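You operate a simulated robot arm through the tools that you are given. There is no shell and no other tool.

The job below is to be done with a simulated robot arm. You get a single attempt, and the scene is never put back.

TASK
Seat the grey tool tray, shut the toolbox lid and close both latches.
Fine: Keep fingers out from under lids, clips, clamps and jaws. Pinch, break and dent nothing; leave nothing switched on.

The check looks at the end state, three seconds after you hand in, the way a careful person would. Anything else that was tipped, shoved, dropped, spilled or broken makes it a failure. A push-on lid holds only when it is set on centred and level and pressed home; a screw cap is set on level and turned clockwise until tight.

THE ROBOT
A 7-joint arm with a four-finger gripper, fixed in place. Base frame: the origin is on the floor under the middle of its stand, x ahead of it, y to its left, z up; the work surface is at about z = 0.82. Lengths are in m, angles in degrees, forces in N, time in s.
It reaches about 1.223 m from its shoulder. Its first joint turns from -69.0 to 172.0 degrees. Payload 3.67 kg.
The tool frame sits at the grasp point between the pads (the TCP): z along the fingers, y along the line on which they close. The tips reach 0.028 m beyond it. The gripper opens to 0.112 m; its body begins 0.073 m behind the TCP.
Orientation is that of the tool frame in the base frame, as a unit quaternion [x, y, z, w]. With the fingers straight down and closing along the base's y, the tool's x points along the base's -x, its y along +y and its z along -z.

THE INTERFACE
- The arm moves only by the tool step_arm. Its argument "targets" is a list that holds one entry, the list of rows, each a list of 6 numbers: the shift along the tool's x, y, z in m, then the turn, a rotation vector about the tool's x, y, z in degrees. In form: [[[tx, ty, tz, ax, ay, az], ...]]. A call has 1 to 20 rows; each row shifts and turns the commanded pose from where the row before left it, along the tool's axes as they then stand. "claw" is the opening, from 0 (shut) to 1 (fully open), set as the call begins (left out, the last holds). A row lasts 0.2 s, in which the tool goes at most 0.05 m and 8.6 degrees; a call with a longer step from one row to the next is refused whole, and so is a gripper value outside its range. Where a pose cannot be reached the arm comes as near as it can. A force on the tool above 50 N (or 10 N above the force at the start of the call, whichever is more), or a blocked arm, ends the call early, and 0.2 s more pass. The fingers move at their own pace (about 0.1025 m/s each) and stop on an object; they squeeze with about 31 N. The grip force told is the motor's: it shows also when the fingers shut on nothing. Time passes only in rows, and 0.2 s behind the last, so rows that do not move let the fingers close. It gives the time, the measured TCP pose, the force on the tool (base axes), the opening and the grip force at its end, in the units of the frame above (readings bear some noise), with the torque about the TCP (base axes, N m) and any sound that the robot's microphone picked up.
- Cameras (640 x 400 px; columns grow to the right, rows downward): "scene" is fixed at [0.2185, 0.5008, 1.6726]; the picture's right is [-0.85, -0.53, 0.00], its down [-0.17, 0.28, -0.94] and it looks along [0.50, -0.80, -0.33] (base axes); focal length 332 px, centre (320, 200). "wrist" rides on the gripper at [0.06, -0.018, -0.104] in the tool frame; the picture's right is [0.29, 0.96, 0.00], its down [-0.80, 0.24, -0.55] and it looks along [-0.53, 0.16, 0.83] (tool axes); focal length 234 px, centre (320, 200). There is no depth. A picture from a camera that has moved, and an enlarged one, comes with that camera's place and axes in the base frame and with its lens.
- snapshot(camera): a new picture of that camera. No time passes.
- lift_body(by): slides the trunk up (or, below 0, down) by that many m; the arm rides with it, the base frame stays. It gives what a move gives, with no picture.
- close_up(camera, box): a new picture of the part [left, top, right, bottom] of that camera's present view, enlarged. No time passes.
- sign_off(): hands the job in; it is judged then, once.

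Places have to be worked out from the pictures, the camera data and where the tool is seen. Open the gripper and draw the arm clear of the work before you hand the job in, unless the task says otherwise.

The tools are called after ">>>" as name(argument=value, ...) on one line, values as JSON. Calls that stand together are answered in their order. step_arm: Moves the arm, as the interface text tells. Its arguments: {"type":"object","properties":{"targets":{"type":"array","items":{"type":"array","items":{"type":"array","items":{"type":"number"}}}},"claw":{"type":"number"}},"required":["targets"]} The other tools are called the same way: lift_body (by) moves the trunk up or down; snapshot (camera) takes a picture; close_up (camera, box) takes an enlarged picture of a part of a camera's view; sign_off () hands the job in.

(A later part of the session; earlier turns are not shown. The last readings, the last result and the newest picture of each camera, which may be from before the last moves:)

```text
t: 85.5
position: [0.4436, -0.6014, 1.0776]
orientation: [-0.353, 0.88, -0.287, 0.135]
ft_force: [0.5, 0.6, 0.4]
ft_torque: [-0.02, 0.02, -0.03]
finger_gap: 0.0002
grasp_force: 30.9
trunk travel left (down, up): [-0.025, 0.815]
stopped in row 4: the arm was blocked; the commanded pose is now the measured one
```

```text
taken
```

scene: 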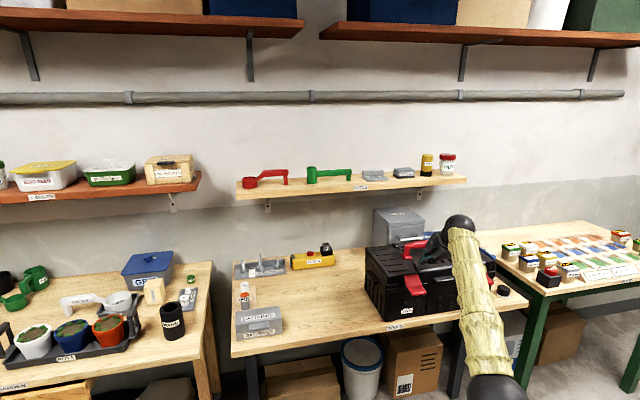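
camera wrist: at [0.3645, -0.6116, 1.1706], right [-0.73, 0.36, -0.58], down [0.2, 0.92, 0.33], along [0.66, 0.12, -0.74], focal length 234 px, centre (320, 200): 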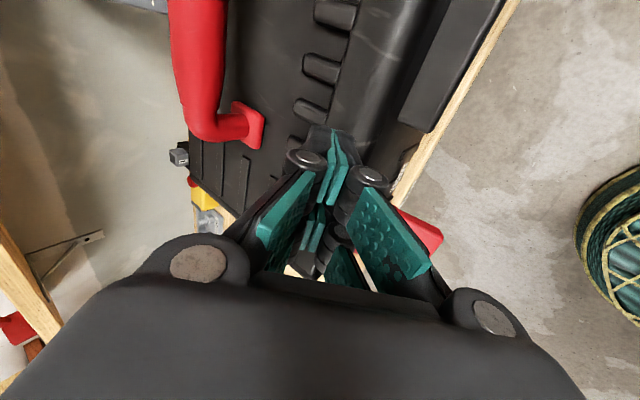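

The wrist is near its bend limit in this posture. A better plan is to keep the hand vertical but yawed 90°, so its slim side faces the box and the camera looks at the latches. I raise the trunk again to unfold the arm first.

>>> lift_body(by=0.3)

>>> snapshot(camera="scene")

```text
t: 88.5
position: [0.4435, -0.6017, 1.3797]
orientation: [-0.353, 0.88, -0.288, 0.135]
ft_force: [0.3, 0.3, -0.2]
ft_torque: [0.0, 0.0, 0.02]
finger_gap: 0.0001
grasp_force: 31.0
trunk travel left (down, up): [-0.325, 0.515]
```

```text
taken
```

scene: 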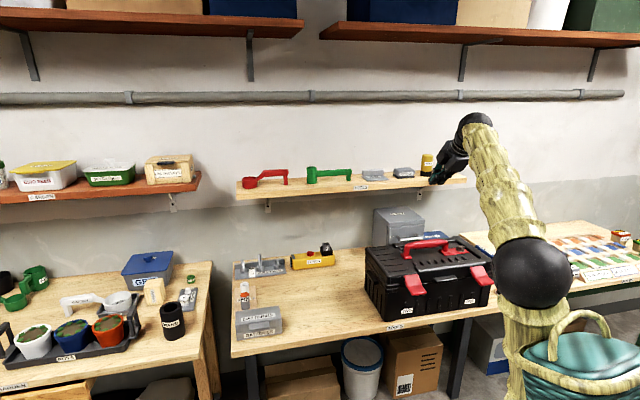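

The arm is unfolding with the hand high and clear. I turn the fingers back to vertical here and check the orientation.

>>> step_arm(targets=[[[0, -0.02, 0, -7.3, 0, 0], [0, -0.02, 0, -7.3, 0, 0], [0, -0.02, 0, -7.3, 0, 0], [0, -0.02, 0, -7.3, 0, 0], [0, -0.02, 0, -7.3, 0, 0], [0, 0, 0, 0, 0, 0]]])

```text
t: 90.0
position: [0.4909, -0.6552, 1.4123]
orientation: [-0.376, 0.924, -0.053, 0.041]
ft_force: [-0.9, -0.4, -0.7]
ft_torque: [0.07, 0.02, 0.0]
finger_gap: 0.0
grasp_force: 31.4
out of reach, approached as far as the arm can: row 5
trunk travel left (down, up): [-0.325, 0.515]
```

Slightly limited while this high. I lower the hand 0.16 m, which eases the wrist, and finish straightening.

>>> step_arm(targets=[[[0, 0, 0.04, 0, 0, 0], [0, 0, 0.04, 0, 0, 0], [0, 0, 0.04, -3, 0, 0], [0, 0, 0.04, -3, 0, 0], [0, 0, 0, 0, 0, 0]]])

>>> snapshot(camera="scene")

```text
t: 91.2
position: [0.5108, -0.6611, 1.2538]
orientation: [-0.377, 0.926, -0.008, 0.023]
ft_force: [0.0, 0.8, 0.1]
ft_torque: [0.0, 0.01, -0.02]
finger_gap: 0.0001
grasp_force: 30.9
trunk travel left (down, up): [-0.325, 0.515]
```

```text
taken
```

scene: 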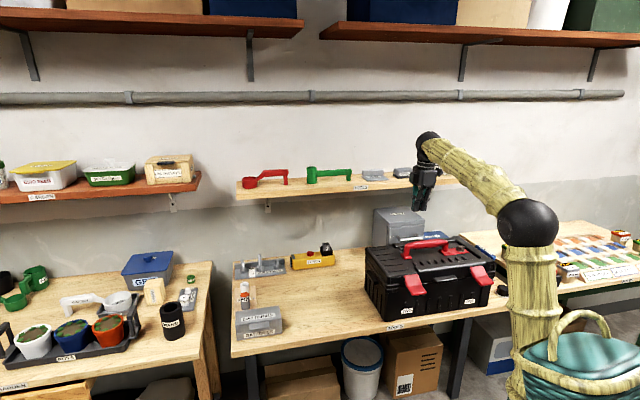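

The arm is back in a comfortable posture. I level the hand and yaw it 90° so the camera faces the box front.

>>> step_arm(targets=[[[0, 0, 0, -1.85, 2.1, -0.7], [0, 0, 0, 0, 0, 8.2], [0, 0, 0, 0, 0, 8.2], [0, 0, 0, 0, 0, 8.2], [0, 0, 0, 0, 0, 8.2], [0, 0, 0, 0, 0, 8.2], [0, 0, 0, 0, 0, 8.2], [0, 0, 0, 0, 0, 8.2], [0, 0, 0, 0, 0, 8.2], [0, 0, 0, 0, 0, 8.2], [0, 0, 0, 0, 0, 8.2], [0, 0, 0, 0, 0, 8.0], [0, 0, 0, 0, 0, 0]]])

>>> snapshot(camera="wrist")

>>> snapshot(camera="scene")

```text
t: 94.0
position: [0.509, -0.6623, 1.2564]
orientation: [0.383, 0.924, 0.0, -0.001]
ft_force: [0.0, 0.4, -1.0]
ft_torque: [0.02, -0.01, -0.02]
finger_gap: 0.0002
grasp_force: 30.8
trunk travel left (down, up): [-0.325, 0.515]
```

```text
taken
camera wrist: at [0.4541, -0.6328, 1.3601], right [0.47, 0.88, 0.0], down [0.73, -0.4, 0.55], along [0.49, -0.26, -0.83], focal length 234 px, centre (320, 200)
```

wrist: 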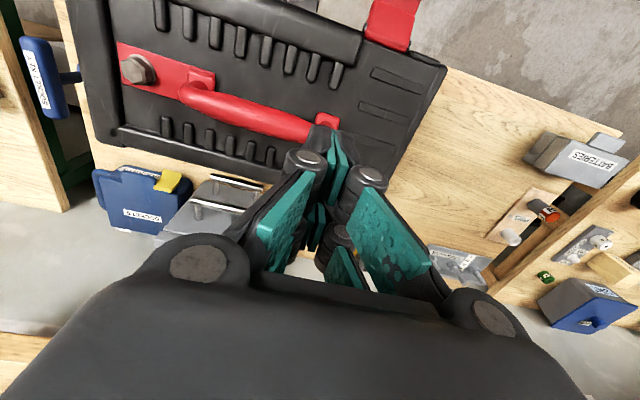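

```text
taken
```

scene: 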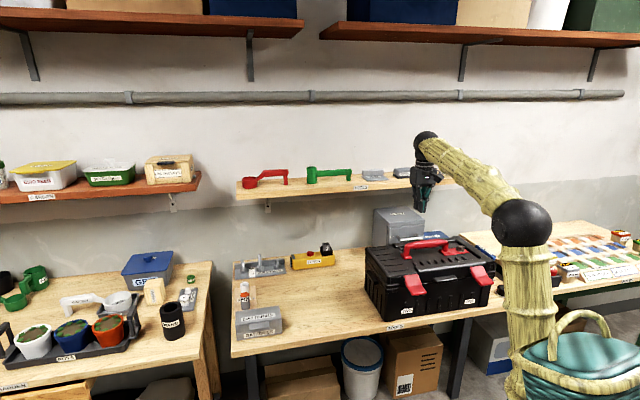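

The orientation is right: tool x points toward the robot and the camera looks at the box. I move back and left to sit above latch TWO, then lower to z≈1.10.

>>> step_arm(targets=[[[0.037, 0.013, 0, 0, 0, 0], [0.037, 0.013, 0, 0, 0, 0], [0.037, 0.013, 0, 0, 0, 0], [0.037, 0.014, 0, 0, 0, 0], [0, 0, 0.039, 0, 0, 0], [0, 0, 0.039, 0, 0, 0], [0, 0, 0.039, 0, 0, 0], [0, 0, 0.039, 0, 0, 0], [0, 0, 0, 0, 0, 0]]])

>>> snapshot(camera="wrist")

>>> close_up(camera="scene", box=[350, 195, 510, 315])

```text
t: 96.0
position: [0.444, -0.5202, 1.0955]
orientation: [0.383, 0.924, 0.0, -0.001]
ft_force: [0.0, -0.7, 0.4]
ft_torque: [0.04, 0.01, 0.01]
finger_gap: 0.0
grasp_force: 30.5
trunk travel left (down, up): [-0.325, 0.515]
```

```text
taken
camera wrist: at [0.3878, -0.4905, 1.2004], right [0.47, 0.88, 0.0], down [0.73, -0.39, 0.55], along [0.49, -0.26, -0.83], focal length 234 px, centre (320, 200)
```

wrist: 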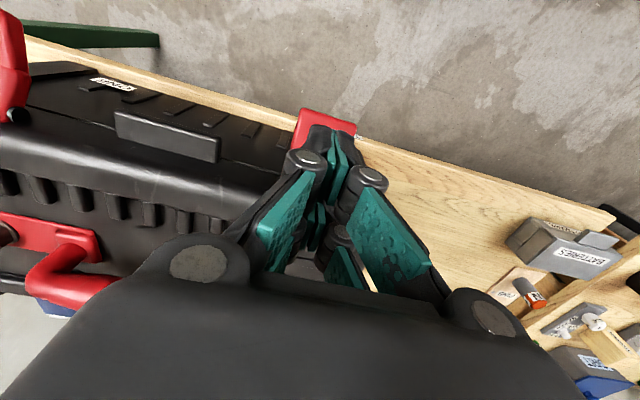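

```text
3.33 times, centred on (430, 255) of scene
camera zoom: at [0.2185, 0.5008, 1.6726], right [-0.85, -0.53, 0.0], down [-0.17, 0.28, -0.94], along [0.5, -0.8, -0.33], focal length 1105 px, centre (-47, 17)
```

zoom: 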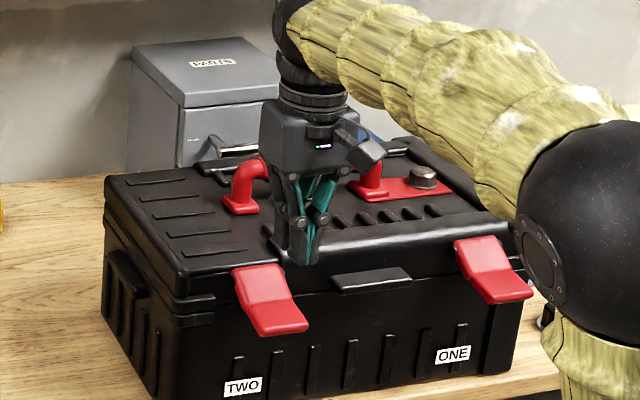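

Fingers are right over latch TWO (its p range is about -0.076 to -0.019). I centre on it and lower to just above the latch.

>>> step_arm(targets=[[[0, 0.003, 0.02, 0, 0, 0], [0, 0.003, 0.02, 0, 0, 0], [0, 0, 0.02, 0, 0, 0], [0, 0, 0, 0, 0, 0]]])

>>> snapshot(camera="wrist")

>>> close_up(camera="scene", box=[360, 225, 460, 305])

```text
t: 97.0
position: [0.448, -0.5165, 1.0397]
orientation: [0.382, 0.924, -0.001, -0.001]
ft_force: [0.1, -0.3, 0.0]
ft_torque: [0.0, 0.0, -0.02]
finger_gap: 0.0
grasp_force: 30.6
trunk travel left (down, up): [-0.325, 0.515]
```

```text
taken
camera wrist: at [0.3926, -0.4862, 1.1435], right [0.47, 0.88, 0.0], down [0.73, -0.39, 0.55], along [0.49, -0.26, -0.83], focal length 234 px, centre (320, 200)
```

wrist: 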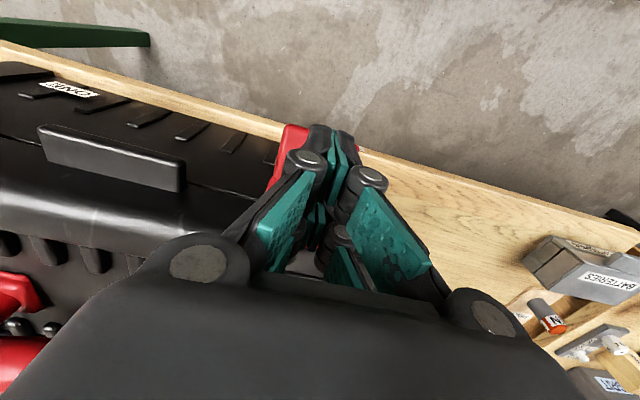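

```text
5.00 times, centred on (410, 265) of scene
camera zoom: at [0.2185, 0.5008, 1.6726], right [-0.85, -0.53, 0.0], down [-0.17, 0.28, -0.94], along [0.5, -0.8, -0.33], focal length 1658 px, centre (-130, -125)
```

zoom: 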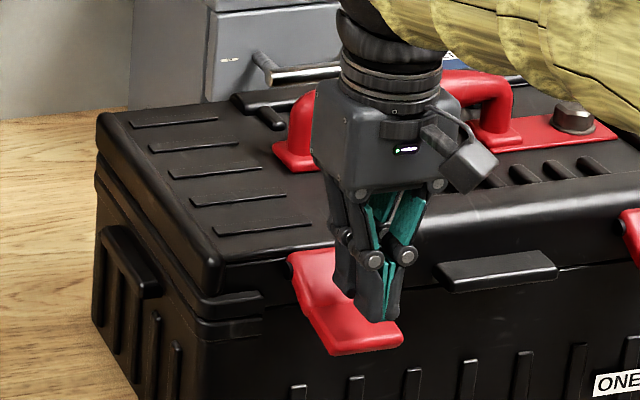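

The fingertips sit right over the outer half of the latch. I press down in small steps and watch the force.

>>> step_arm(targets=[[[0, 0, 0.006, 0, 0, 0], [0, 0, 0.006, 0, 0, 0], [0, 0, 0.006, 0, 0, 0], [0, 0, 0.006, 0, 0, 0], [0, 0, 0, 0, 0, 0]]])

>>> close_up(camera="scene", box=[360, 225, 460, 305])

```text
t: 98.2
position: [0.4461, -0.5156, 1.016]
orientation: [0.383, 0.924, -0.001, 0.0]
ft_force: [0.4, 0.4, 0.8]
ft_torque: [-0.01, 0.0, -0.02]
finger_gap: 0.0
grasp_force: 30.7
trunk travel left (down, up): [-0.325, 0.515]
```

```text
5.00 times, centred on (410, 265) of scene
camera zoom: at [0.2185, 0.5008, 1.6726], right [-0.85, -0.53, 0.0], down [-0.17, 0.28, -0.94], along [0.5, -0.8, -0.33], focal length 1658 px, centre (-130, -125)
```

zoom: 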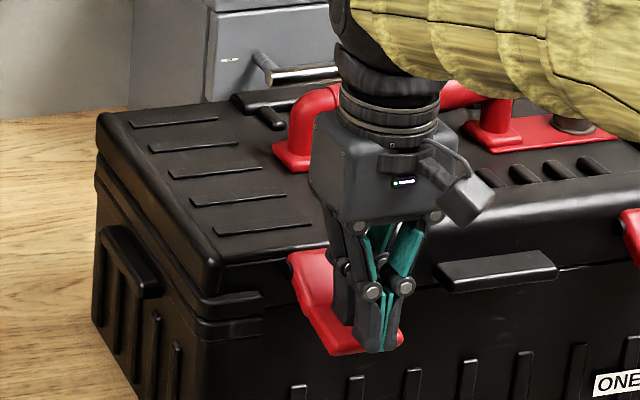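

No clear contact yet. I continue down another 18 mm.

>>> step_arm(targets=[[[0, 0, 0.006, 0, 0, 0], [0, 0, 0.006, 0, 0, 0], [0, 0, 0.006, 0, 0, 0], [0, 0, 0, 0, 0, 0]]])

>>> close_up(camera="scene", box=[360, 225, 460, 305])

>>> snapshot(camera="wrist")

```text
t: 99.2
position: [0.4461, -0.517, 0.9972]
orientation: [0.383, 0.924, 0.0, -0.002]
ft_force: [0.0, -0.3, 0.5]
ft_torque: [0.02, 0.05, 0.03]
finger_gap: 0.0001
grasp_force: 31.3
trunk travel left (down, up): [-0.325, 0.515]
```

```text
5.00 times, centred on (410, 265) of scene
camera zoom: at [0.2185, 0.5008, 1.6726], right [-0.85, -0.53, 0.0], down [-0.17, 0.28, -0.94], along [0.5, -0.8, -0.33], focal length 1658 px, centre (-130, -125)
```

zoom: 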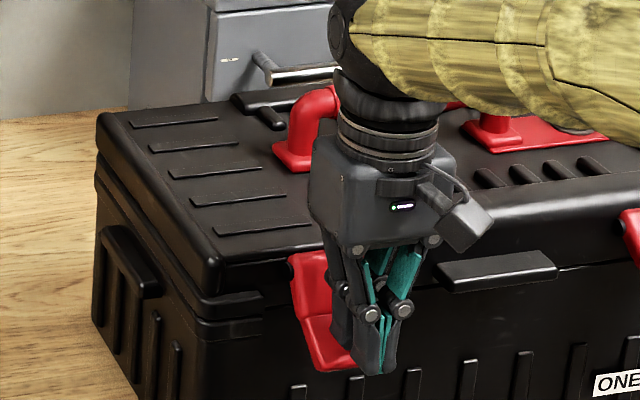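

```text
taken
camera wrist: at [0.3908, -0.4867, 1.1018], right [0.47, 0.88, 0.0], down [0.73, -0.39, 0.55], along [0.49, -0.26, -0.83], focal length 234 px, centre (320, 200)
```

wrist: 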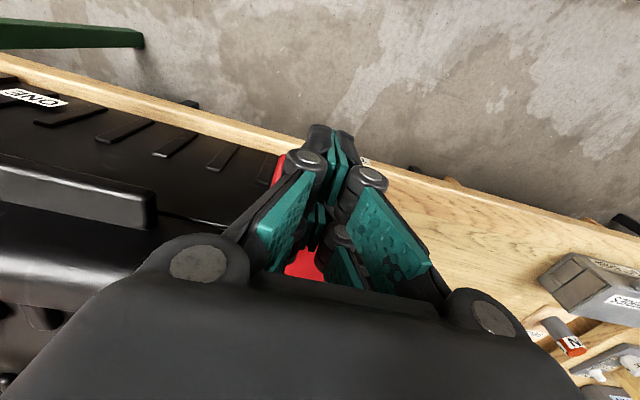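

The latch is already turning down under the fingertips with little force. I continue down to bring it steeper.

>>> step_arm(targets=[[[0, 0, 0.007, 0, 0, 0], [0, 0, 0.007, 0, 0, 0], [0, 0, 0.007, 0, 0, 0], [0, 0, 0.007, 0, 0, 0], [0, 0, 0, 0, 0, 0]]])

>>> close_up(camera="scene", box=[360, 225, 460, 305])

```text
t: 100.3
position: [0.4456, -0.5144, 0.9698]
orientation: [0.383, 0.924, -0.001, 0.0]
ft_force: [-0.4, -1.0, -0.3]
ft_torque: [0.02, 0.03, -0.01]
finger_gap: 0.0
grasp_force: 31.3
trunk travel left (down, up): [-0.325, 0.515]
```

```text
5.00 times, centred on (410, 265) of scene
camera zoom: at [0.2185, 0.5008, 1.6726], right [-0.85, -0.53, 0.0], down [-0.17, 0.28, -0.94], along [0.5, -0.8, -0.33], focal length 1658 px, centre (-130, -125)
```

zoom: 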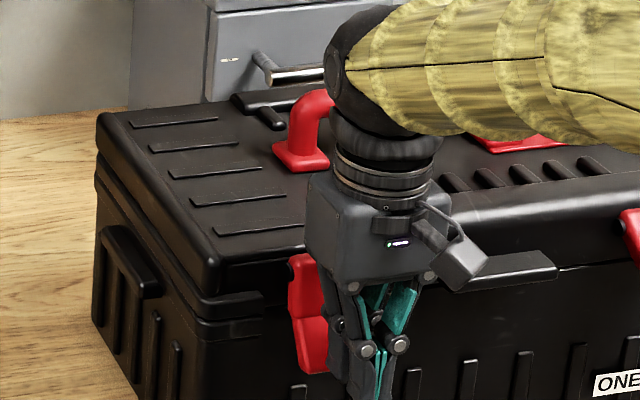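

The latch hangs almost vertical now. I push it in toward the box in small steps, watching for resistance and a click.

>>> step_arm(targets=[[[-0.005, 0, 0, 0, 0, 0], [-0.005, 0, 0, 0, 0, 0], [-0.005, 0, 0, 0, 0, 0], [-0.004, 0, 0, 0, 0, 0], [0, 0, 0, 0, 0, 0]]])

>>> close_up(camera="scene", box=[360, 225, 460, 305])

```text
t: 101.5
position: [0.4596, -0.5304, 0.9703]
orientation: [0.382, 0.924, -0.001, 0.0]
ft_force: [-4.1, 6.2, 8.9]
ft_torque: [-0.06, -0.04, 0.07]
finger_gap: 0.0059
grasp_force: 31.1
trunk travel left (down, up): [-0.325, 0.515]
```

```text
5.00 times, centred on (410, 265) of scene
camera zoom: at [0.2185, 0.5008, 1.6726], right [-0.85, -0.53, 0.0], down [-0.17, 0.28, -0.94], along [0.5, -0.8, -0.33], focal length 1658 px, centre (-130, -125)
```

zoom: 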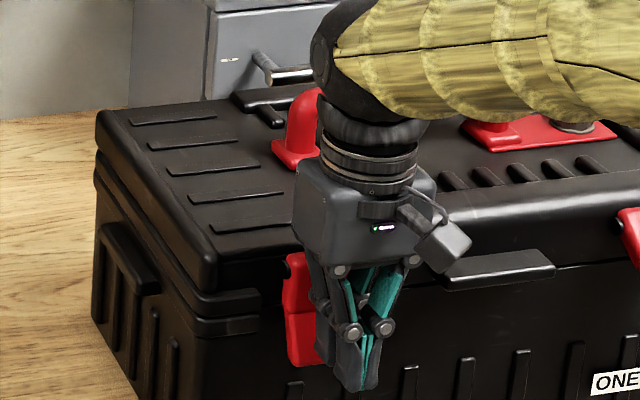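

There's resistance of about 7 N inward now. I continue pushing in 2–3 mm steps.

>>> step_arm(targets=[[[-0.003, 0, 0, 0, 0, 0], [-0.003, 0, 0, 0, 0, 0], [-0.003, 0, 0, 0, 0, 0], [0, 0, 0, 0, 0, 0]]])

>>> close_up(camera="scene", box=[360, 225, 460, 305])

>>> snapshot(camera="wrist")

```text
t: 102.5
position: [0.4657, -0.5367, 0.9678]
orientation: [0.382, 0.924, 0.0, -0.001]
ft_force: [-2.2, 4.2, 6.5]
ft_torque: [-0.06, -0.03, 0.0]
finger_gap: 0.0
grasp_force: 30.7
trunk travel left (down, up): [-0.325, 0.515]
```

```text
5.00 times, centred on (410, 265) of scene
camera zoom: at [0.2185, 0.5008, 1.6726], right [-0.85, -0.53, 0.0], down [-0.17, 0.28, -0.94], along [0.5, -0.8, -0.33], focal length 1658 px, centre (-130, -125)
```

zoom: 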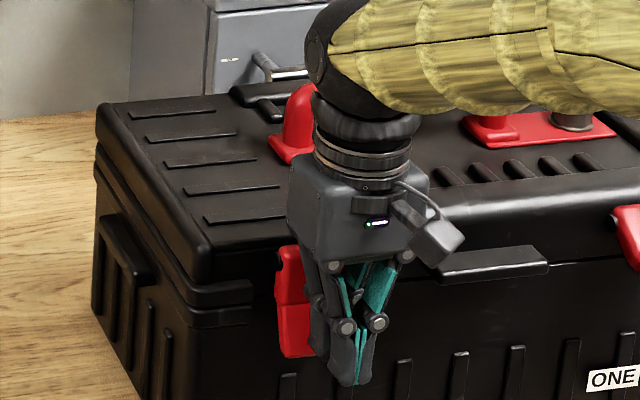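

```text
taken
camera wrist: at [0.4101, -0.5061, 1.073], right [0.47, 0.88, 0.0], down [0.73, -0.39, 0.55], along [0.49, -0.26, -0.83], focal length 234 px, centre (320, 200)
```

wrist: 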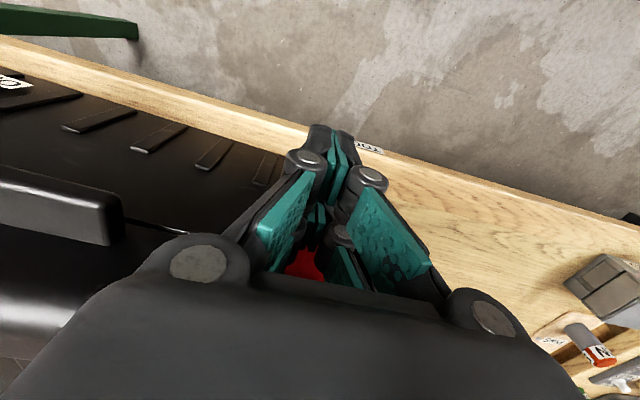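

The box itself slid back a few millimetres under the push, so I must not keep pushing it that way. I back off and look at how far the latch has closed.

>>> step_arm(targets=[[[0.005, 0, 0, 0, 0, 0], [0.008, 0, 0, 0, 0, 0], [0.01, 0, 0, 0, 0, 0], [0.005, 0, -0.02, 0, 0, 0], [0, 0, -0.03, 0, 0, 0], [0, 0, -0.04, 0, 0, 0], [0, -0.03, -0.03, 0, 0, 0], [0, -0.04, -0.01, 0, 0, 0], [0, -0.04, 0, 0, 0, 0], [0, 0, 0, 0, 0, 0]]])

>>> close_up(camera="scene", box=[350, 215, 510, 335])

>>> close_up(camera="scene", box=[385, 255, 435, 305])

>>> snapshot(camera="wrist")

```text
t: 104.8
position: [0.3692, -0.5922, 1.1028]
orientation: [0.382, 0.924, -0.001, -0.001]
ft_force: [0.2, 0.1, 0.0]
ft_torque: [0.0, -0.02, -0.05]
finger_gap: 0.0
grasp_force: 31.3
trunk travel left (down, up): [-0.325, 0.515]
```

```text
3.33 times, centred on (430, 275) of scene
camera zoom: at [0.2185, 0.5008, 1.6726], right [-0.85, -0.53, 0.0], down [-0.17, 0.28, -0.94], along [0.5, -0.8, -0.33], focal length 1105 px, centre (-47, -50)
```

zoom: 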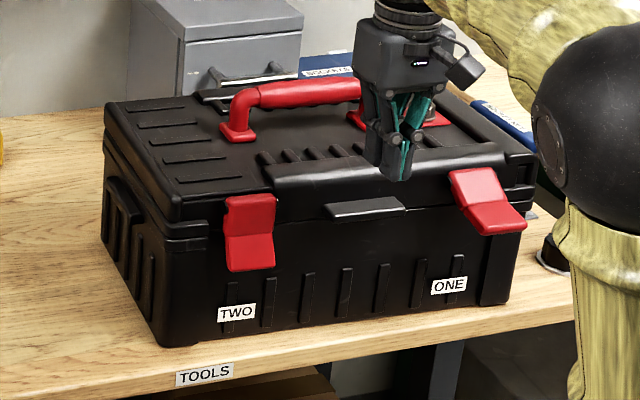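

```text
8.00 times, centred on (410, 280) of scene
camera zoom: at [0.2185, 0.5008, 1.6726], right [-0.85, -0.53, 0.0], down [-0.17, 0.28, -0.94], along [0.5, -0.8, -0.33], focal length 2652 px, centre (-400, -440)
```

zoom: 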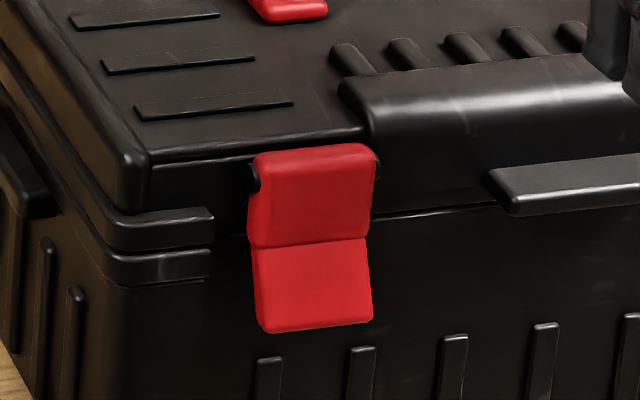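

```text
taken
camera wrist: at [0.314, -0.5622, 1.207], right [0.47, 0.88, 0.0], down [0.73, -0.39, 0.55], along [0.49, -0.26, -0.83], focal length 234 px, centre (320, 200)
```

wrist: 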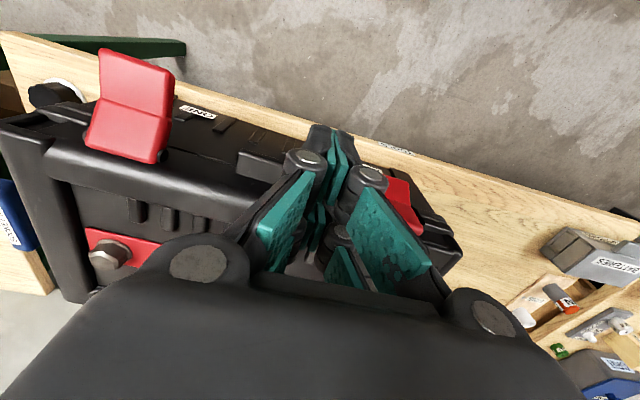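

Latch TWO is hanging nearly vertical, but no click was reported. I zoom in tightly to judge whether it is fully home or still leaning out.

>>> close_up(camera="scene", box=[396, 262, 426, 292])

>>> close_up(camera="wrist", box=[360, 140, 480, 260])

>>> close_up(camera="wrist", box=[40, 20, 240, 180])

```text
13.33 times, centred on (411, 277) of scene
camera zoom: at [0.2185, 0.5008, 1.6726], right [-0.85, -0.53, 0.0], down [-0.17, 0.28, -0.94], along [0.5, -0.8, -0.33], focal length 4420 px, centre (-893, -827)
```

zoom: 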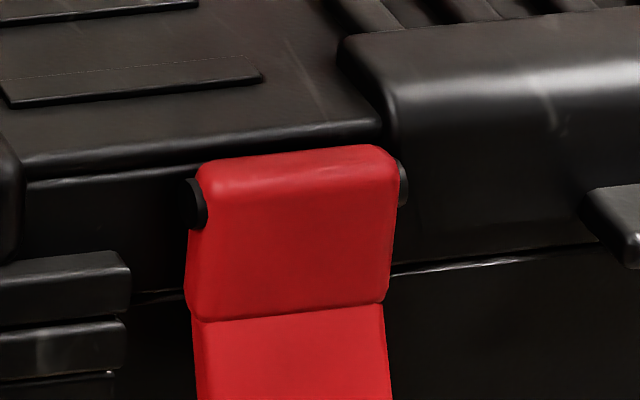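

```text
3.33 times, centred on (420, 200) of wrist
camera zoom: at [0.314, -0.5622, 1.207], right [0.47, 0.88, 0.0], down [0.73, -0.39, 0.55], along [0.49, -0.26, -0.83], focal length 781 px, centre (-13, 200)
```

zoom: 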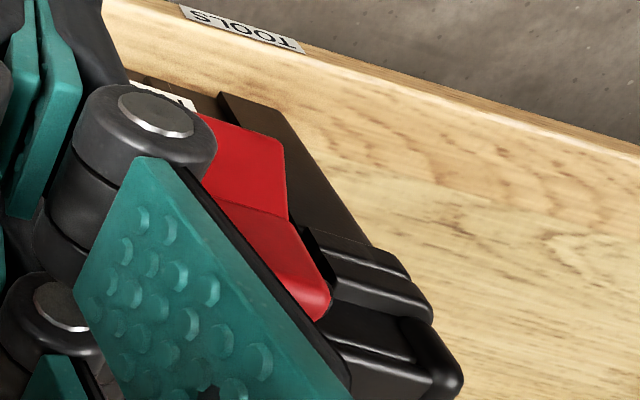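

```text
2.50 times, centred on (140, 100) of wrist
camera zoom: at [0.314, -0.5622, 1.207], right [0.47, 0.88, 0.0], down [0.73, -0.39, 0.55], along [0.49, -0.26, -0.83], focal length 585 px, centre (770, 450)
```

zoom: 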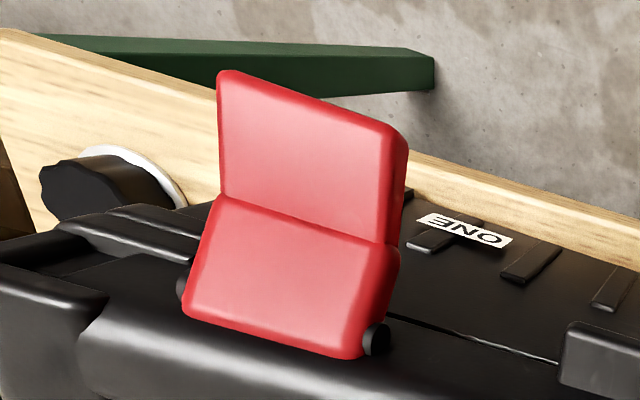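

By the wrist view, latch TWO's upper part leans only about 7° from the box front and its tab flares out. Pushing mostly downward along the flared tab should close it while pressing the box onto the bench instead of sliding it. I line up above it.

>>> step_arm(targets=[[[0, 0.037, 0, 0, 0, 0], [-0.01, 0.037, 0, 0, 0, 0], [-0.027, 0.036, 0, 0, 0, 0], [0, 0, 0.03, 0, 0, 0], [0, 0, 0.03, 0, 0, 0], [0, 0, 0.02, 0, 0, 0], [0, 0, 0, 0, 0, 0]]])

>>> close_up(camera="scene", box=[360, 225, 460, 305])

>>> snapshot(camera="wrist")

```text
t: 106.3
position: [0.4771, -0.5426, 1.0205]
orientation: [0.381, 0.924, 0.0, -0.001]
ft_force: [-0.4, 0.0, 1.0]
ft_torque: [0.02, -0.01, -0.01]
finger_gap: 0.0
grasp_force: 30.8
trunk travel left (down, up): [-0.325, 0.515]
```

```text
5.00 times, centred on (410, 265) of scene
camera zoom: at [0.2185, 0.5008, 1.6726], right [-0.85, -0.53, 0.0], down [-0.17, 0.28, -0.94], along [0.5, -0.8, -0.33], focal length 1658 px, centre (-130, -125)
```

zoom: 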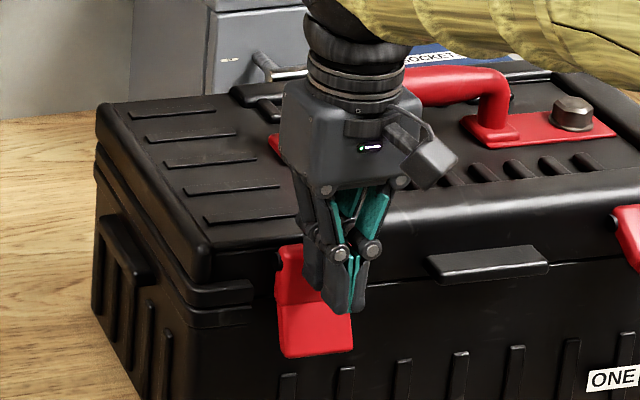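

```text
taken
camera wrist: at [0.4218, -0.5123, 1.1246], right [0.47, 0.88, 0.0], down [0.73, -0.39, 0.55], along [0.49, -0.26, -0.83], focal length 234 px, centre (320, 200)
```

wrist: 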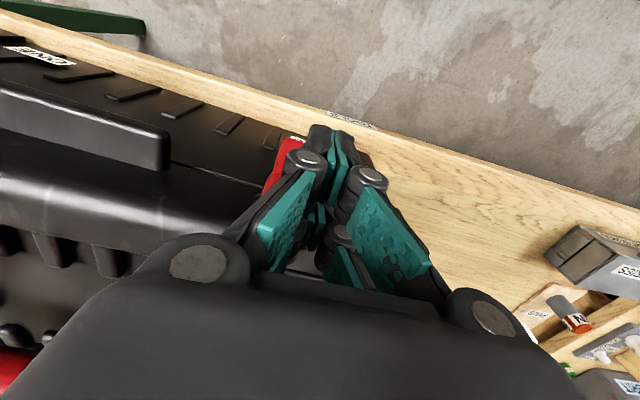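

Positioned just in front of the latch's upper part. I descend slowly so the tips ride down the flared tab.

>>> step_arm(targets=[[[0, 0, 0.005, 0, 0, 0], [0, 0, 0.005, 0, 0, 0], [0, 0, 0.005, 0, 0, 0], [0, 0, 0.005, 0, 0, 0], [0, 0, 0.005, 0, 0, 0], [0, 0, 0.005, 0, 0, 0], [0, 0, 0.005, 0, 0, 0], [0, 0, 0, 0, 0, 0]]])

>>> close_up(camera="scene", box=[360, 225, 460, 305])

```text
t: 108.2
position: [0.4709, -0.5416, 0.9844]
orientation: [0.383, 0.924, -0.001, -0.001]
ft_force: [-1.3, 0.7, 1.8]
ft_torque: [-0.01, 0.0, -0.02]
finger_gap: 0.0002
grasp_force: 31.2
trunk travel left (down, up): [-0.325, 0.515]
```

```text
5.00 times, centred on (410, 265) of scene
camera zoom: at [0.2185, 0.5008, 1.6726], right [-0.85, -0.53, 0.0], down [-0.17, 0.28, -0.94], along [0.5, -0.8, -0.33], focal length 1658 px, centre (-130, -125)
```

zoom: 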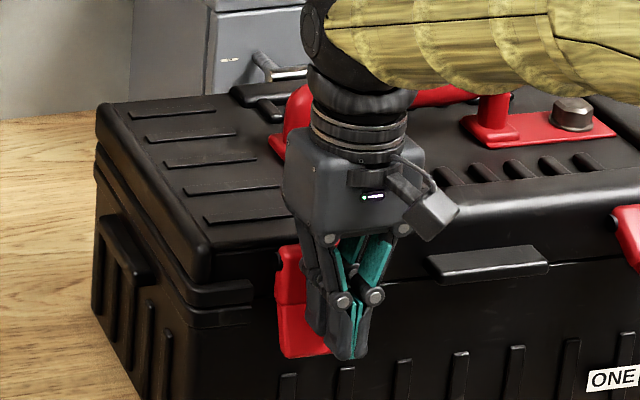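

Light contact only so far. I continue down another 25 mm.

>>> step_arm(targets=[[[0, 0, 0.005, 0, 0, 0], [0, 0, 0.005, 0, 0, 0], [0, 0, 0.005, 0, 0, 0], [0, 0, 0.005, 0, 0, 0], [0, 0, 0.005, 0, 0, 0], [0, 0, 0, 0, 0, 0]]])

>>> close_up(camera="scene", box=[360, 225, 460, 305])

```text
t: 109.5
position: [0.4709, -0.5389, 0.9588]
orientation: [0.383, 0.924, -0.001, 0.0]
ft_force: [-2.0, 3.5, -2.6]
ft_torque: [0.13, 0.06, -0.01]
finger_gap: 0.0
grasp_force: 30.4
trunk travel left (down, up): [-0.325, 0.515]
```

```text
5.00 times, centred on (410, 265) of scene
camera zoom: at [0.2185, 0.5008, 1.6726], right [-0.85, -0.53, 0.0], down [-0.17, 0.28, -0.94], along [0.5, -0.8, -0.33], focal length 1658 px, centre (-130, -125)
```

zoom: 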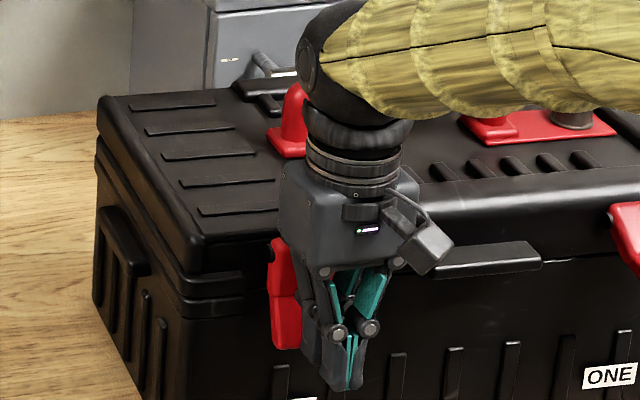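

The latch looks flatter against the box, but the box edged back slightly again at about 4 N. I back off and inspect.

>>> step_arm(targets=[[[0.006, 0, 0, 0, 0, 0], [0.012, 0, 0, 0, 0, 0], [0.015, 0, -0.02, 0, 0, 0], [0, 0, -0.04, 0, 0, 0], [0, 0, -0.04, 0, 0, 0], [0, -0.035, -0.03, 0, 0, 0], [0, -0.04, 0, 0, 0, 0], [0, -0.04, 0, 0, 0, 0], [0, 0, 0, 0, 0, 0]]])

>>> close_up(camera="scene", box=[350, 215, 510, 335])

>>> close_up(camera="scene", box=[390, 258, 430, 298])

>>> close_up(camera="wrist", box=[360, 120, 480, 240])

```text
t: 111.5
position: [0.3672, -0.6012, 1.0855]
orientation: [0.382, 0.924, -0.001, -0.001]
ft_force: [-1.0, -0.7, -0.5]
ft_torque: [0.02, 0.02, -0.01]
finger_gap: 0.0
grasp_force: 31.1
trunk travel left (down, up): [-0.325, 0.515]
```

```text
3.33 times, centred on (430, 275) of scene
camera zoom: at [0.2185, 0.5008, 1.6726], right [-0.85, -0.53, 0.0], down [-0.17, 0.28, -0.94], along [0.5, -0.8, -0.33], focal length 1105 px, centre (-47, -50)
```

zoom: 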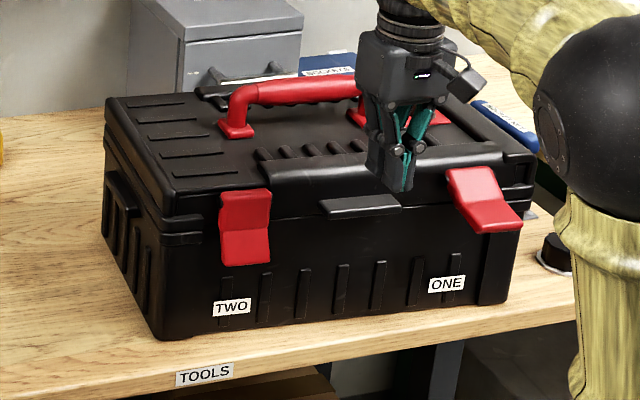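

```text
10.00 times, centred on (410, 278) of scene
camera zoom: at [0.2185, 0.5008, 1.6726], right [-0.85, -0.53, 0.0], down [-0.17, 0.28, -0.94], along [0.5, -0.8, -0.33], focal length 3315 px, centre (-580, -580)
```

zoom: 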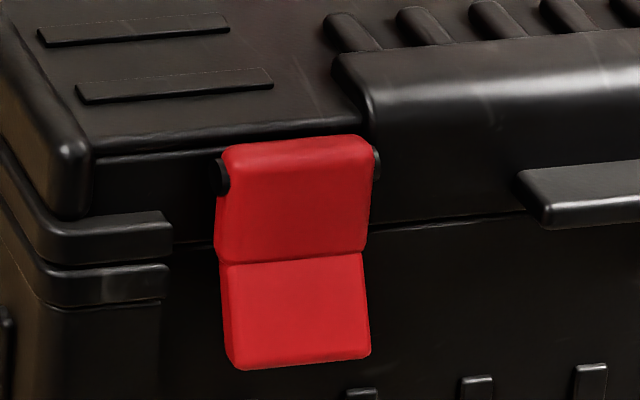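

```text
3.33 times, centred on (420, 180) of wrist
camera zoom: at [0.3117, -0.5713, 1.1904], right [0.47, 0.88, 0.0], down [0.73, -0.39, 0.55], along [0.49, -0.26, -0.83], focal length 781 px, centre (-13, 267)
```

zoom: 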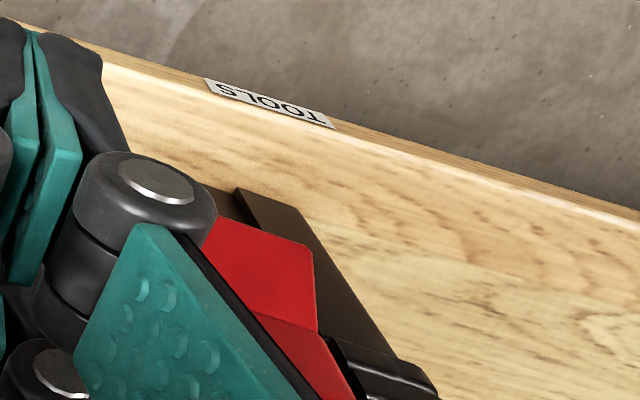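

The latch shape looks unchanged while the box slid a few millimetres, so the latch may already be against its stop. I zoom in closely on its side edge and on the gap behind it.

>>> close_up(camera="scene", box=[398, 266, 418, 282])

>>> close_up(camera="scene", box=[398, 278, 418, 294])

>>> close_up(camera="scene", box=[464, 262, 490, 286])

```text
16.00 times, centred on (408, 274) of scene
camera zoom: at [0.2185, 0.5008, 1.6726], right [-0.85, -0.53, 0.0], down [-0.17, 0.28, -0.94], along [0.5, -0.8, -0.33], focal length 5305 px, centre (-1088, -984)
```

zoom: 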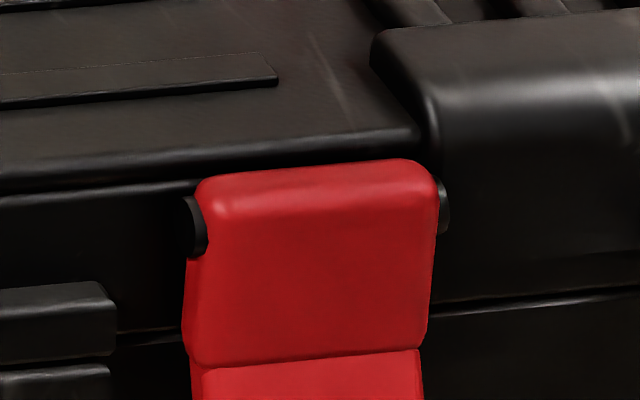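

```text
16.00 times, centred on (408, 286) of scene
camera zoom: at [0.2185, 0.5008, 1.6726], right [-0.85, -0.53, 0.0], down [-0.17, 0.28, -0.94], along [0.5, -0.8, -0.33], focal length 5305 px, centre (-1088, -1176)
```

zoom: 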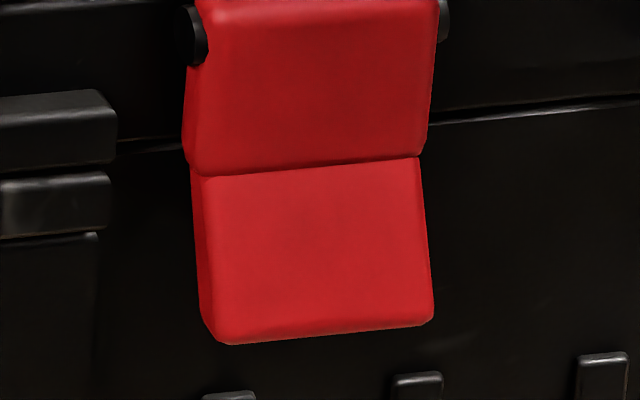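

```text
16.00 times, centred on (477, 274) of scene
camera zoom: at [0.2185, 0.5008, 1.6726], right [-0.85, -0.53, 0.0], down [-0.17, 0.28, -0.94], along [0.5, -0.8, -0.33], focal length 5305 px, centre (-2192, -984)
```

zoom: 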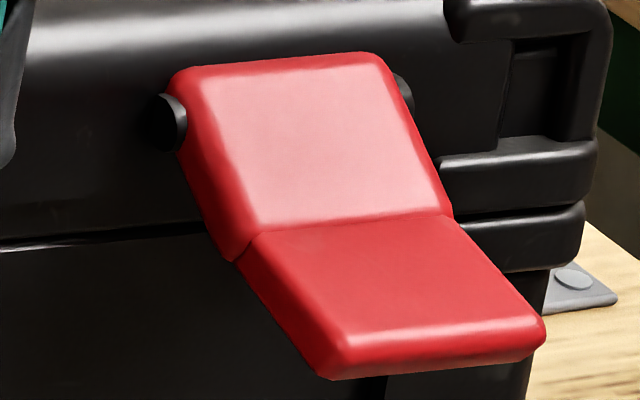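

Latch TWO's upper part is now vertical, parallel to the box front (its tab is shaped to flare about 23°), so it is home against its stop. I move over to latch ONE, centred near p≈-0.315, matching the box's slight yaw of about 4°.

>>> step_arm(targets=[[[0.003, -0.0375, 0, 0, 0, 1], [0.003, -0.0375, 0, 0, 0, 1], [0.003, -0.0375, 0, 0, 0, 1], [0.003, -0.0375, 0, 0, 0, 1], [0, 0, 0, 0, 0, 0]]])

>>> snapshot(camera="wrist")

>>> close_up(camera="scene", box=[400, 215, 520, 305])

```text
t: 112.8
position: [0.251, -0.6951, 1.0912]
orientation: [0.415, 0.91, -0.002, 0.0]
ft_force: [-0.6, 0.3, -0.1]
ft_torque: [-0.01, 0.01, 0.0]
finger_gap: 0.0001
grasp_force: 31.5
trunk travel left (down, up): [-0.325, 0.515]
```

```text
taken
camera wrist: at [0.1981, -0.6614, 1.1954], right [0.53, 0.85, 0.0], down [0.71, -0.44, 0.55], along [0.47, -0.3, -0.83], focal length 234 px, centre (320, 200)
```

wrist: 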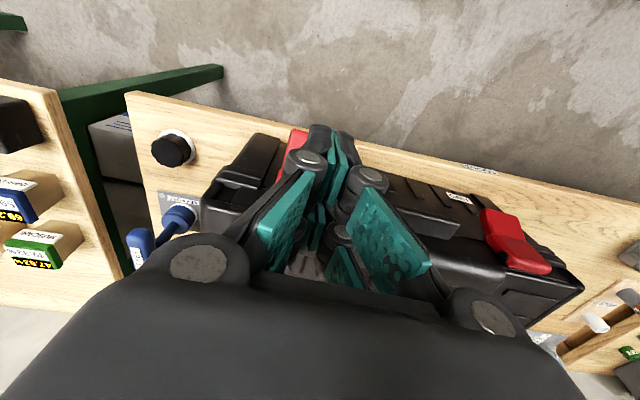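

```text
4.44 times, centred on (460, 260) of scene
camera zoom: at [0.2185, 0.5008, 1.6726], right [-0.85, -0.53, 0.0], down [-0.17, 0.28, -0.94], along [0.5, -0.8, -0.33], focal length 1474 px, centre (-302, -67)
```

zoom: 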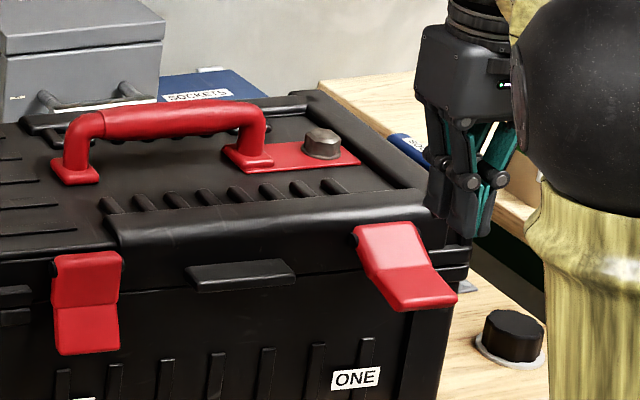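

Latch ONE lies just under the fingers. I zoom to centre on it before pressing.

>>> close_up(camera="wrist", box=[220, 90, 420, 230])

```text
2.86 times, centred on (320, 160) of wrist
camera zoom: at [0.1981, -0.6614, 1.1954], right [0.53, 0.85, 0.0], down [0.71, -0.44, 0.55], along [0.47, -0.3, -0.83], focal length 669 px, centre (320, 314)
```

zoom: 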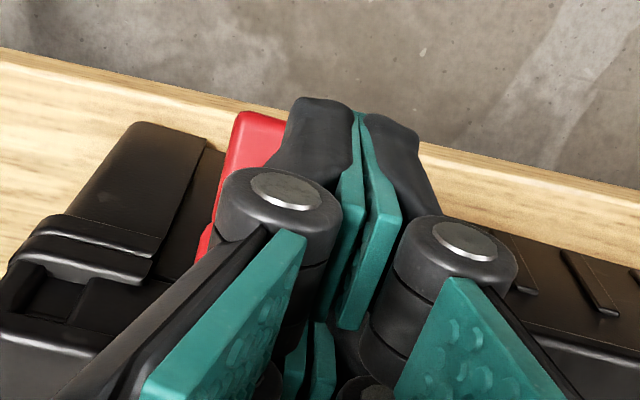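

Centred within 2 mm. I shift 8 mm toward the box and press latch ONE down in steady steps.

>>> step_arm(targets=[[[-0.004, 0, 0.02, 0, 0, 0], [-0.004, 0, 0.02, 0, 0, 0], [0, 0, 0.015, 0, 0, 0], [0, 0, 0.01, 0, 0, 0], [0, 0, 0.007, 0, 0, 0], [0, 0, 0.007, 0, 0, 0], [0, 0, 0.007, 0, 0, 0], [0, 0, 0.007, 0, 0, 0], [0, 0, 0, 0, 0, 0]]])

>>> close_up(camera="scene", box=[400, 215, 520, 305])

```text
t: 114.8
position: [0.2554, -0.7017, 0.9971]
orientation: [0.415, 0.91, -0.001, -0.001]
ft_force: [-0.1, -0.4, 0.6]
ft_torque: [0.0, 0.02, 0.03]
finger_gap: 0.0001
grasp_force: 31.2
trunk travel left (down, up): [-0.325, 0.515]
```

```text
4.44 times, centred on (460, 260) of scene
camera zoom: at [0.2185, 0.5008, 1.6726], right [-0.85, -0.53, 0.0], down [-0.17, 0.28, -0.94], along [0.5, -0.8, -0.33], focal length 1474 px, centre (-302, -67)
```

zoom: 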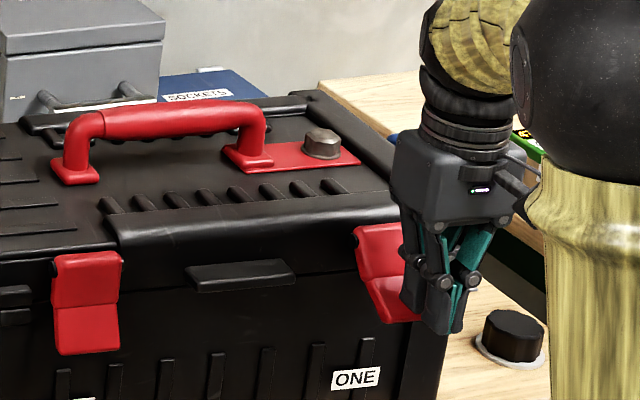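

Latch ONE is turning down under light force. I continue down.

>>> step_arm(targets=[[[0, 0, 0.007, 0, 0, 0], [0, 0, 0.007, 0, 0, 0], [0, 0, 0.007, 0, 0, 0], [0, 0, 0.007, 0, 0, 0], [0, 0, 0, 0, 0, 0]]])

>>> close_up(camera="scene", box=[400, 215, 520, 305])

>>> close_up(camera="wrist", box=[220, 90, 420, 230])

```text
t: 116.0
position: [0.2545, -0.7005, 0.968]
orientation: [0.415, 0.91, 0.0, -0.002]
ft_force: [-0.8, 0.4, -0.8]
ft_torque: [0.01, -0.02, -0.03]
finger_gap: 0.0
grasp_force: 31.5
trunk travel left (down, up): [-0.325, 0.515]
```

```text
4.44 times, centred on (460, 260) of scene
camera zoom: at [0.2185, 0.5008, 1.6726], right [-0.85, -0.53, 0.0], down [-0.17, 0.28, -0.94], along [0.5, -0.8, -0.33], focal length 1474 px, centre (-302, -67)
```

zoom: 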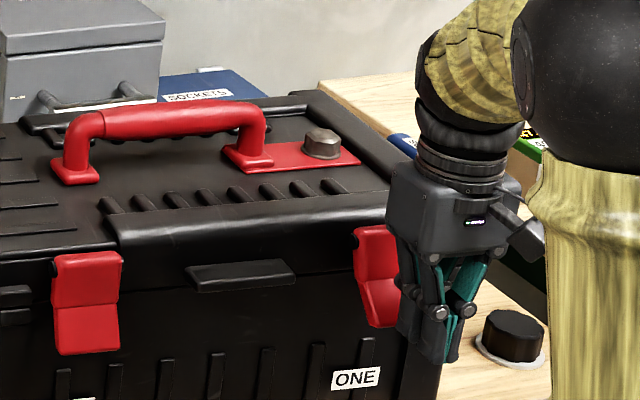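

```text
2.86 times, centred on (320, 160) of wrist
camera zoom: at [0.2023, -0.6681, 1.0732], right [0.53, 0.85, 0.0], down [0.71, -0.44, 0.55], along [0.47, -0.3, -0.83], focal length 669 px, centre (320, 314)
```

zoom: 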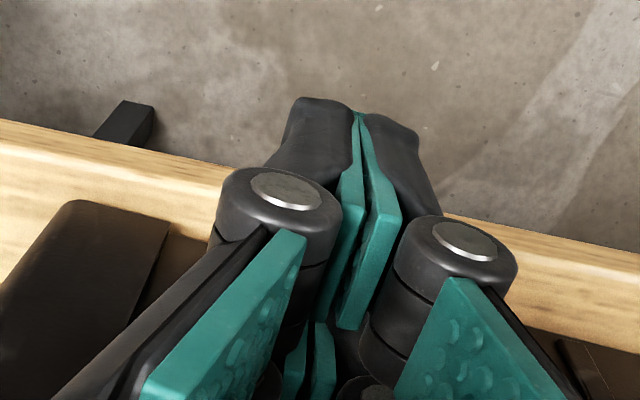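

Latch ONE is about 60° down. I now push it gently in toward the box, stopping as soon as it meets resistance.

>>> step_arm(targets=[[[-0.005, 0, 0, 0, 0, 0], [-0.005, 0, 0, 0, 0, 0], [-0.004, 0, 0, 0, 0, 0], [0, 0, 0, 0, 0, 0]]])

>>> close_up(camera="scene", box=[400, 215, 520, 305])

```text
t: 117.0
position: [0.2637, -0.7113, 0.97]
orientation: [0.415, 0.91, -0.001, 0.0]
ft_force: [0.4, -0.3, 0.0]
ft_torque: [-0.02, 0.01, -0.04]
finger_gap: 0.0003
grasp_force: 30.8
trunk travel left (down, up): [-0.325, 0.515]
```

```text
4.44 times, centred on (460, 260) of scene
camera zoom: at [0.2185, 0.5008, 1.6726], right [-0.85, -0.53, 0.0], down [-0.17, 0.28, -0.94], along [0.5, -0.8, -0.33], focal length 1474 px, centre (-302, -67)
```

zoom: 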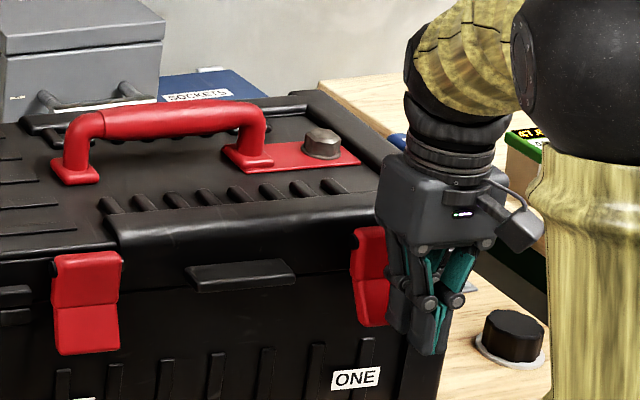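

Still no resistance and the box hasn't moved. I continue in 2 mm steps.

>>> step_arm(targets=[[[-0.002, 0, 0, 0, 0, 0], [-0.002, 0, 0, 0, 0, 0], [-0.002, 0, 0, 0, 0, 0], [0, 0, 0, 0, 0, 0]]])

>>> close_up(camera="scene", box=[400, 215, 520, 305])

```text
t: 118.0
position: [0.268, -0.7154, 0.9704]
orientation: [0.414, 0.91, -0.001, 0.0]
ft_force: [-0.6, 0.2, 0.7]
ft_torque: [-0.01, 0.03, -0.01]
finger_gap: 0.0
grasp_force: 31.1
trunk travel left (down, up): [-0.325, 0.515]
```

```text
4.44 times, centred on (460, 260) of scene
camera zoom: at [0.2185, 0.5008, 1.6726], right [-0.85, -0.53, 0.0], down [-0.17, 0.28, -0.94], along [0.5, -0.8, -0.33], focal length 1474 px, centre (-302, -67)
```

zoom: 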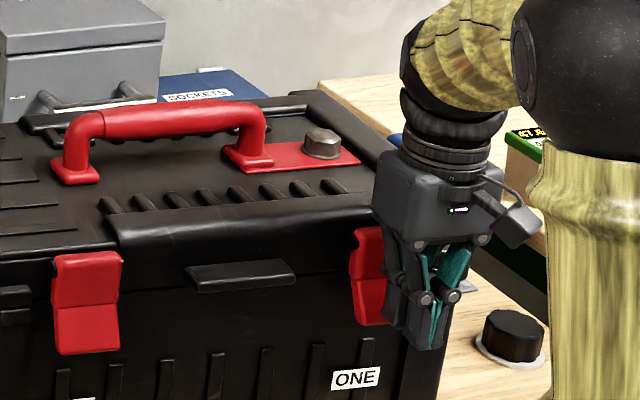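

Still light. I go on another 5 mm in small steps, checking force.

>>> step_arm(targets=[[[-0.002, 0, 0, 0, 0, 0], [-0.0015, 0, 0, 0, 0, 0], [-0.0015, 0, 0, 0, 0, 0], [0, 0, 0, 0, 0, 0]]])

>>> close_up(camera="scene", box=[400, 215, 520, 305])

```text
t: 119.0
position: [0.2713, -0.7194, 0.9701]
orientation: [0.415, 0.91, -0.001, 0.0]
ft_force: [-3.1, 4.6, 1.3]
ft_torque: [0.11, 0.1, 0.0]
finger_gap: 0.0059
grasp_force: 31.1
trunk travel left (down, up): [-0.325, 0.515]
```

```text
4.44 times, centred on (460, 260) of scene
camera zoom: at [0.2185, 0.5008, 1.6726], right [-0.85, -0.53, 0.0], down [-0.17, 0.28, -0.94], along [0.5, -0.8, -0.33], focal length 1474 px, centre (-302, -67)
```

zoom: 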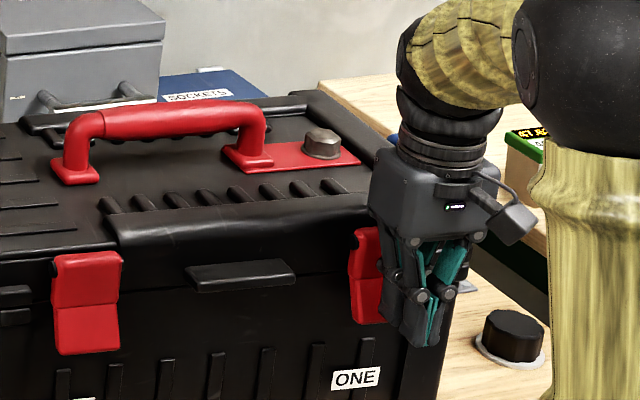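

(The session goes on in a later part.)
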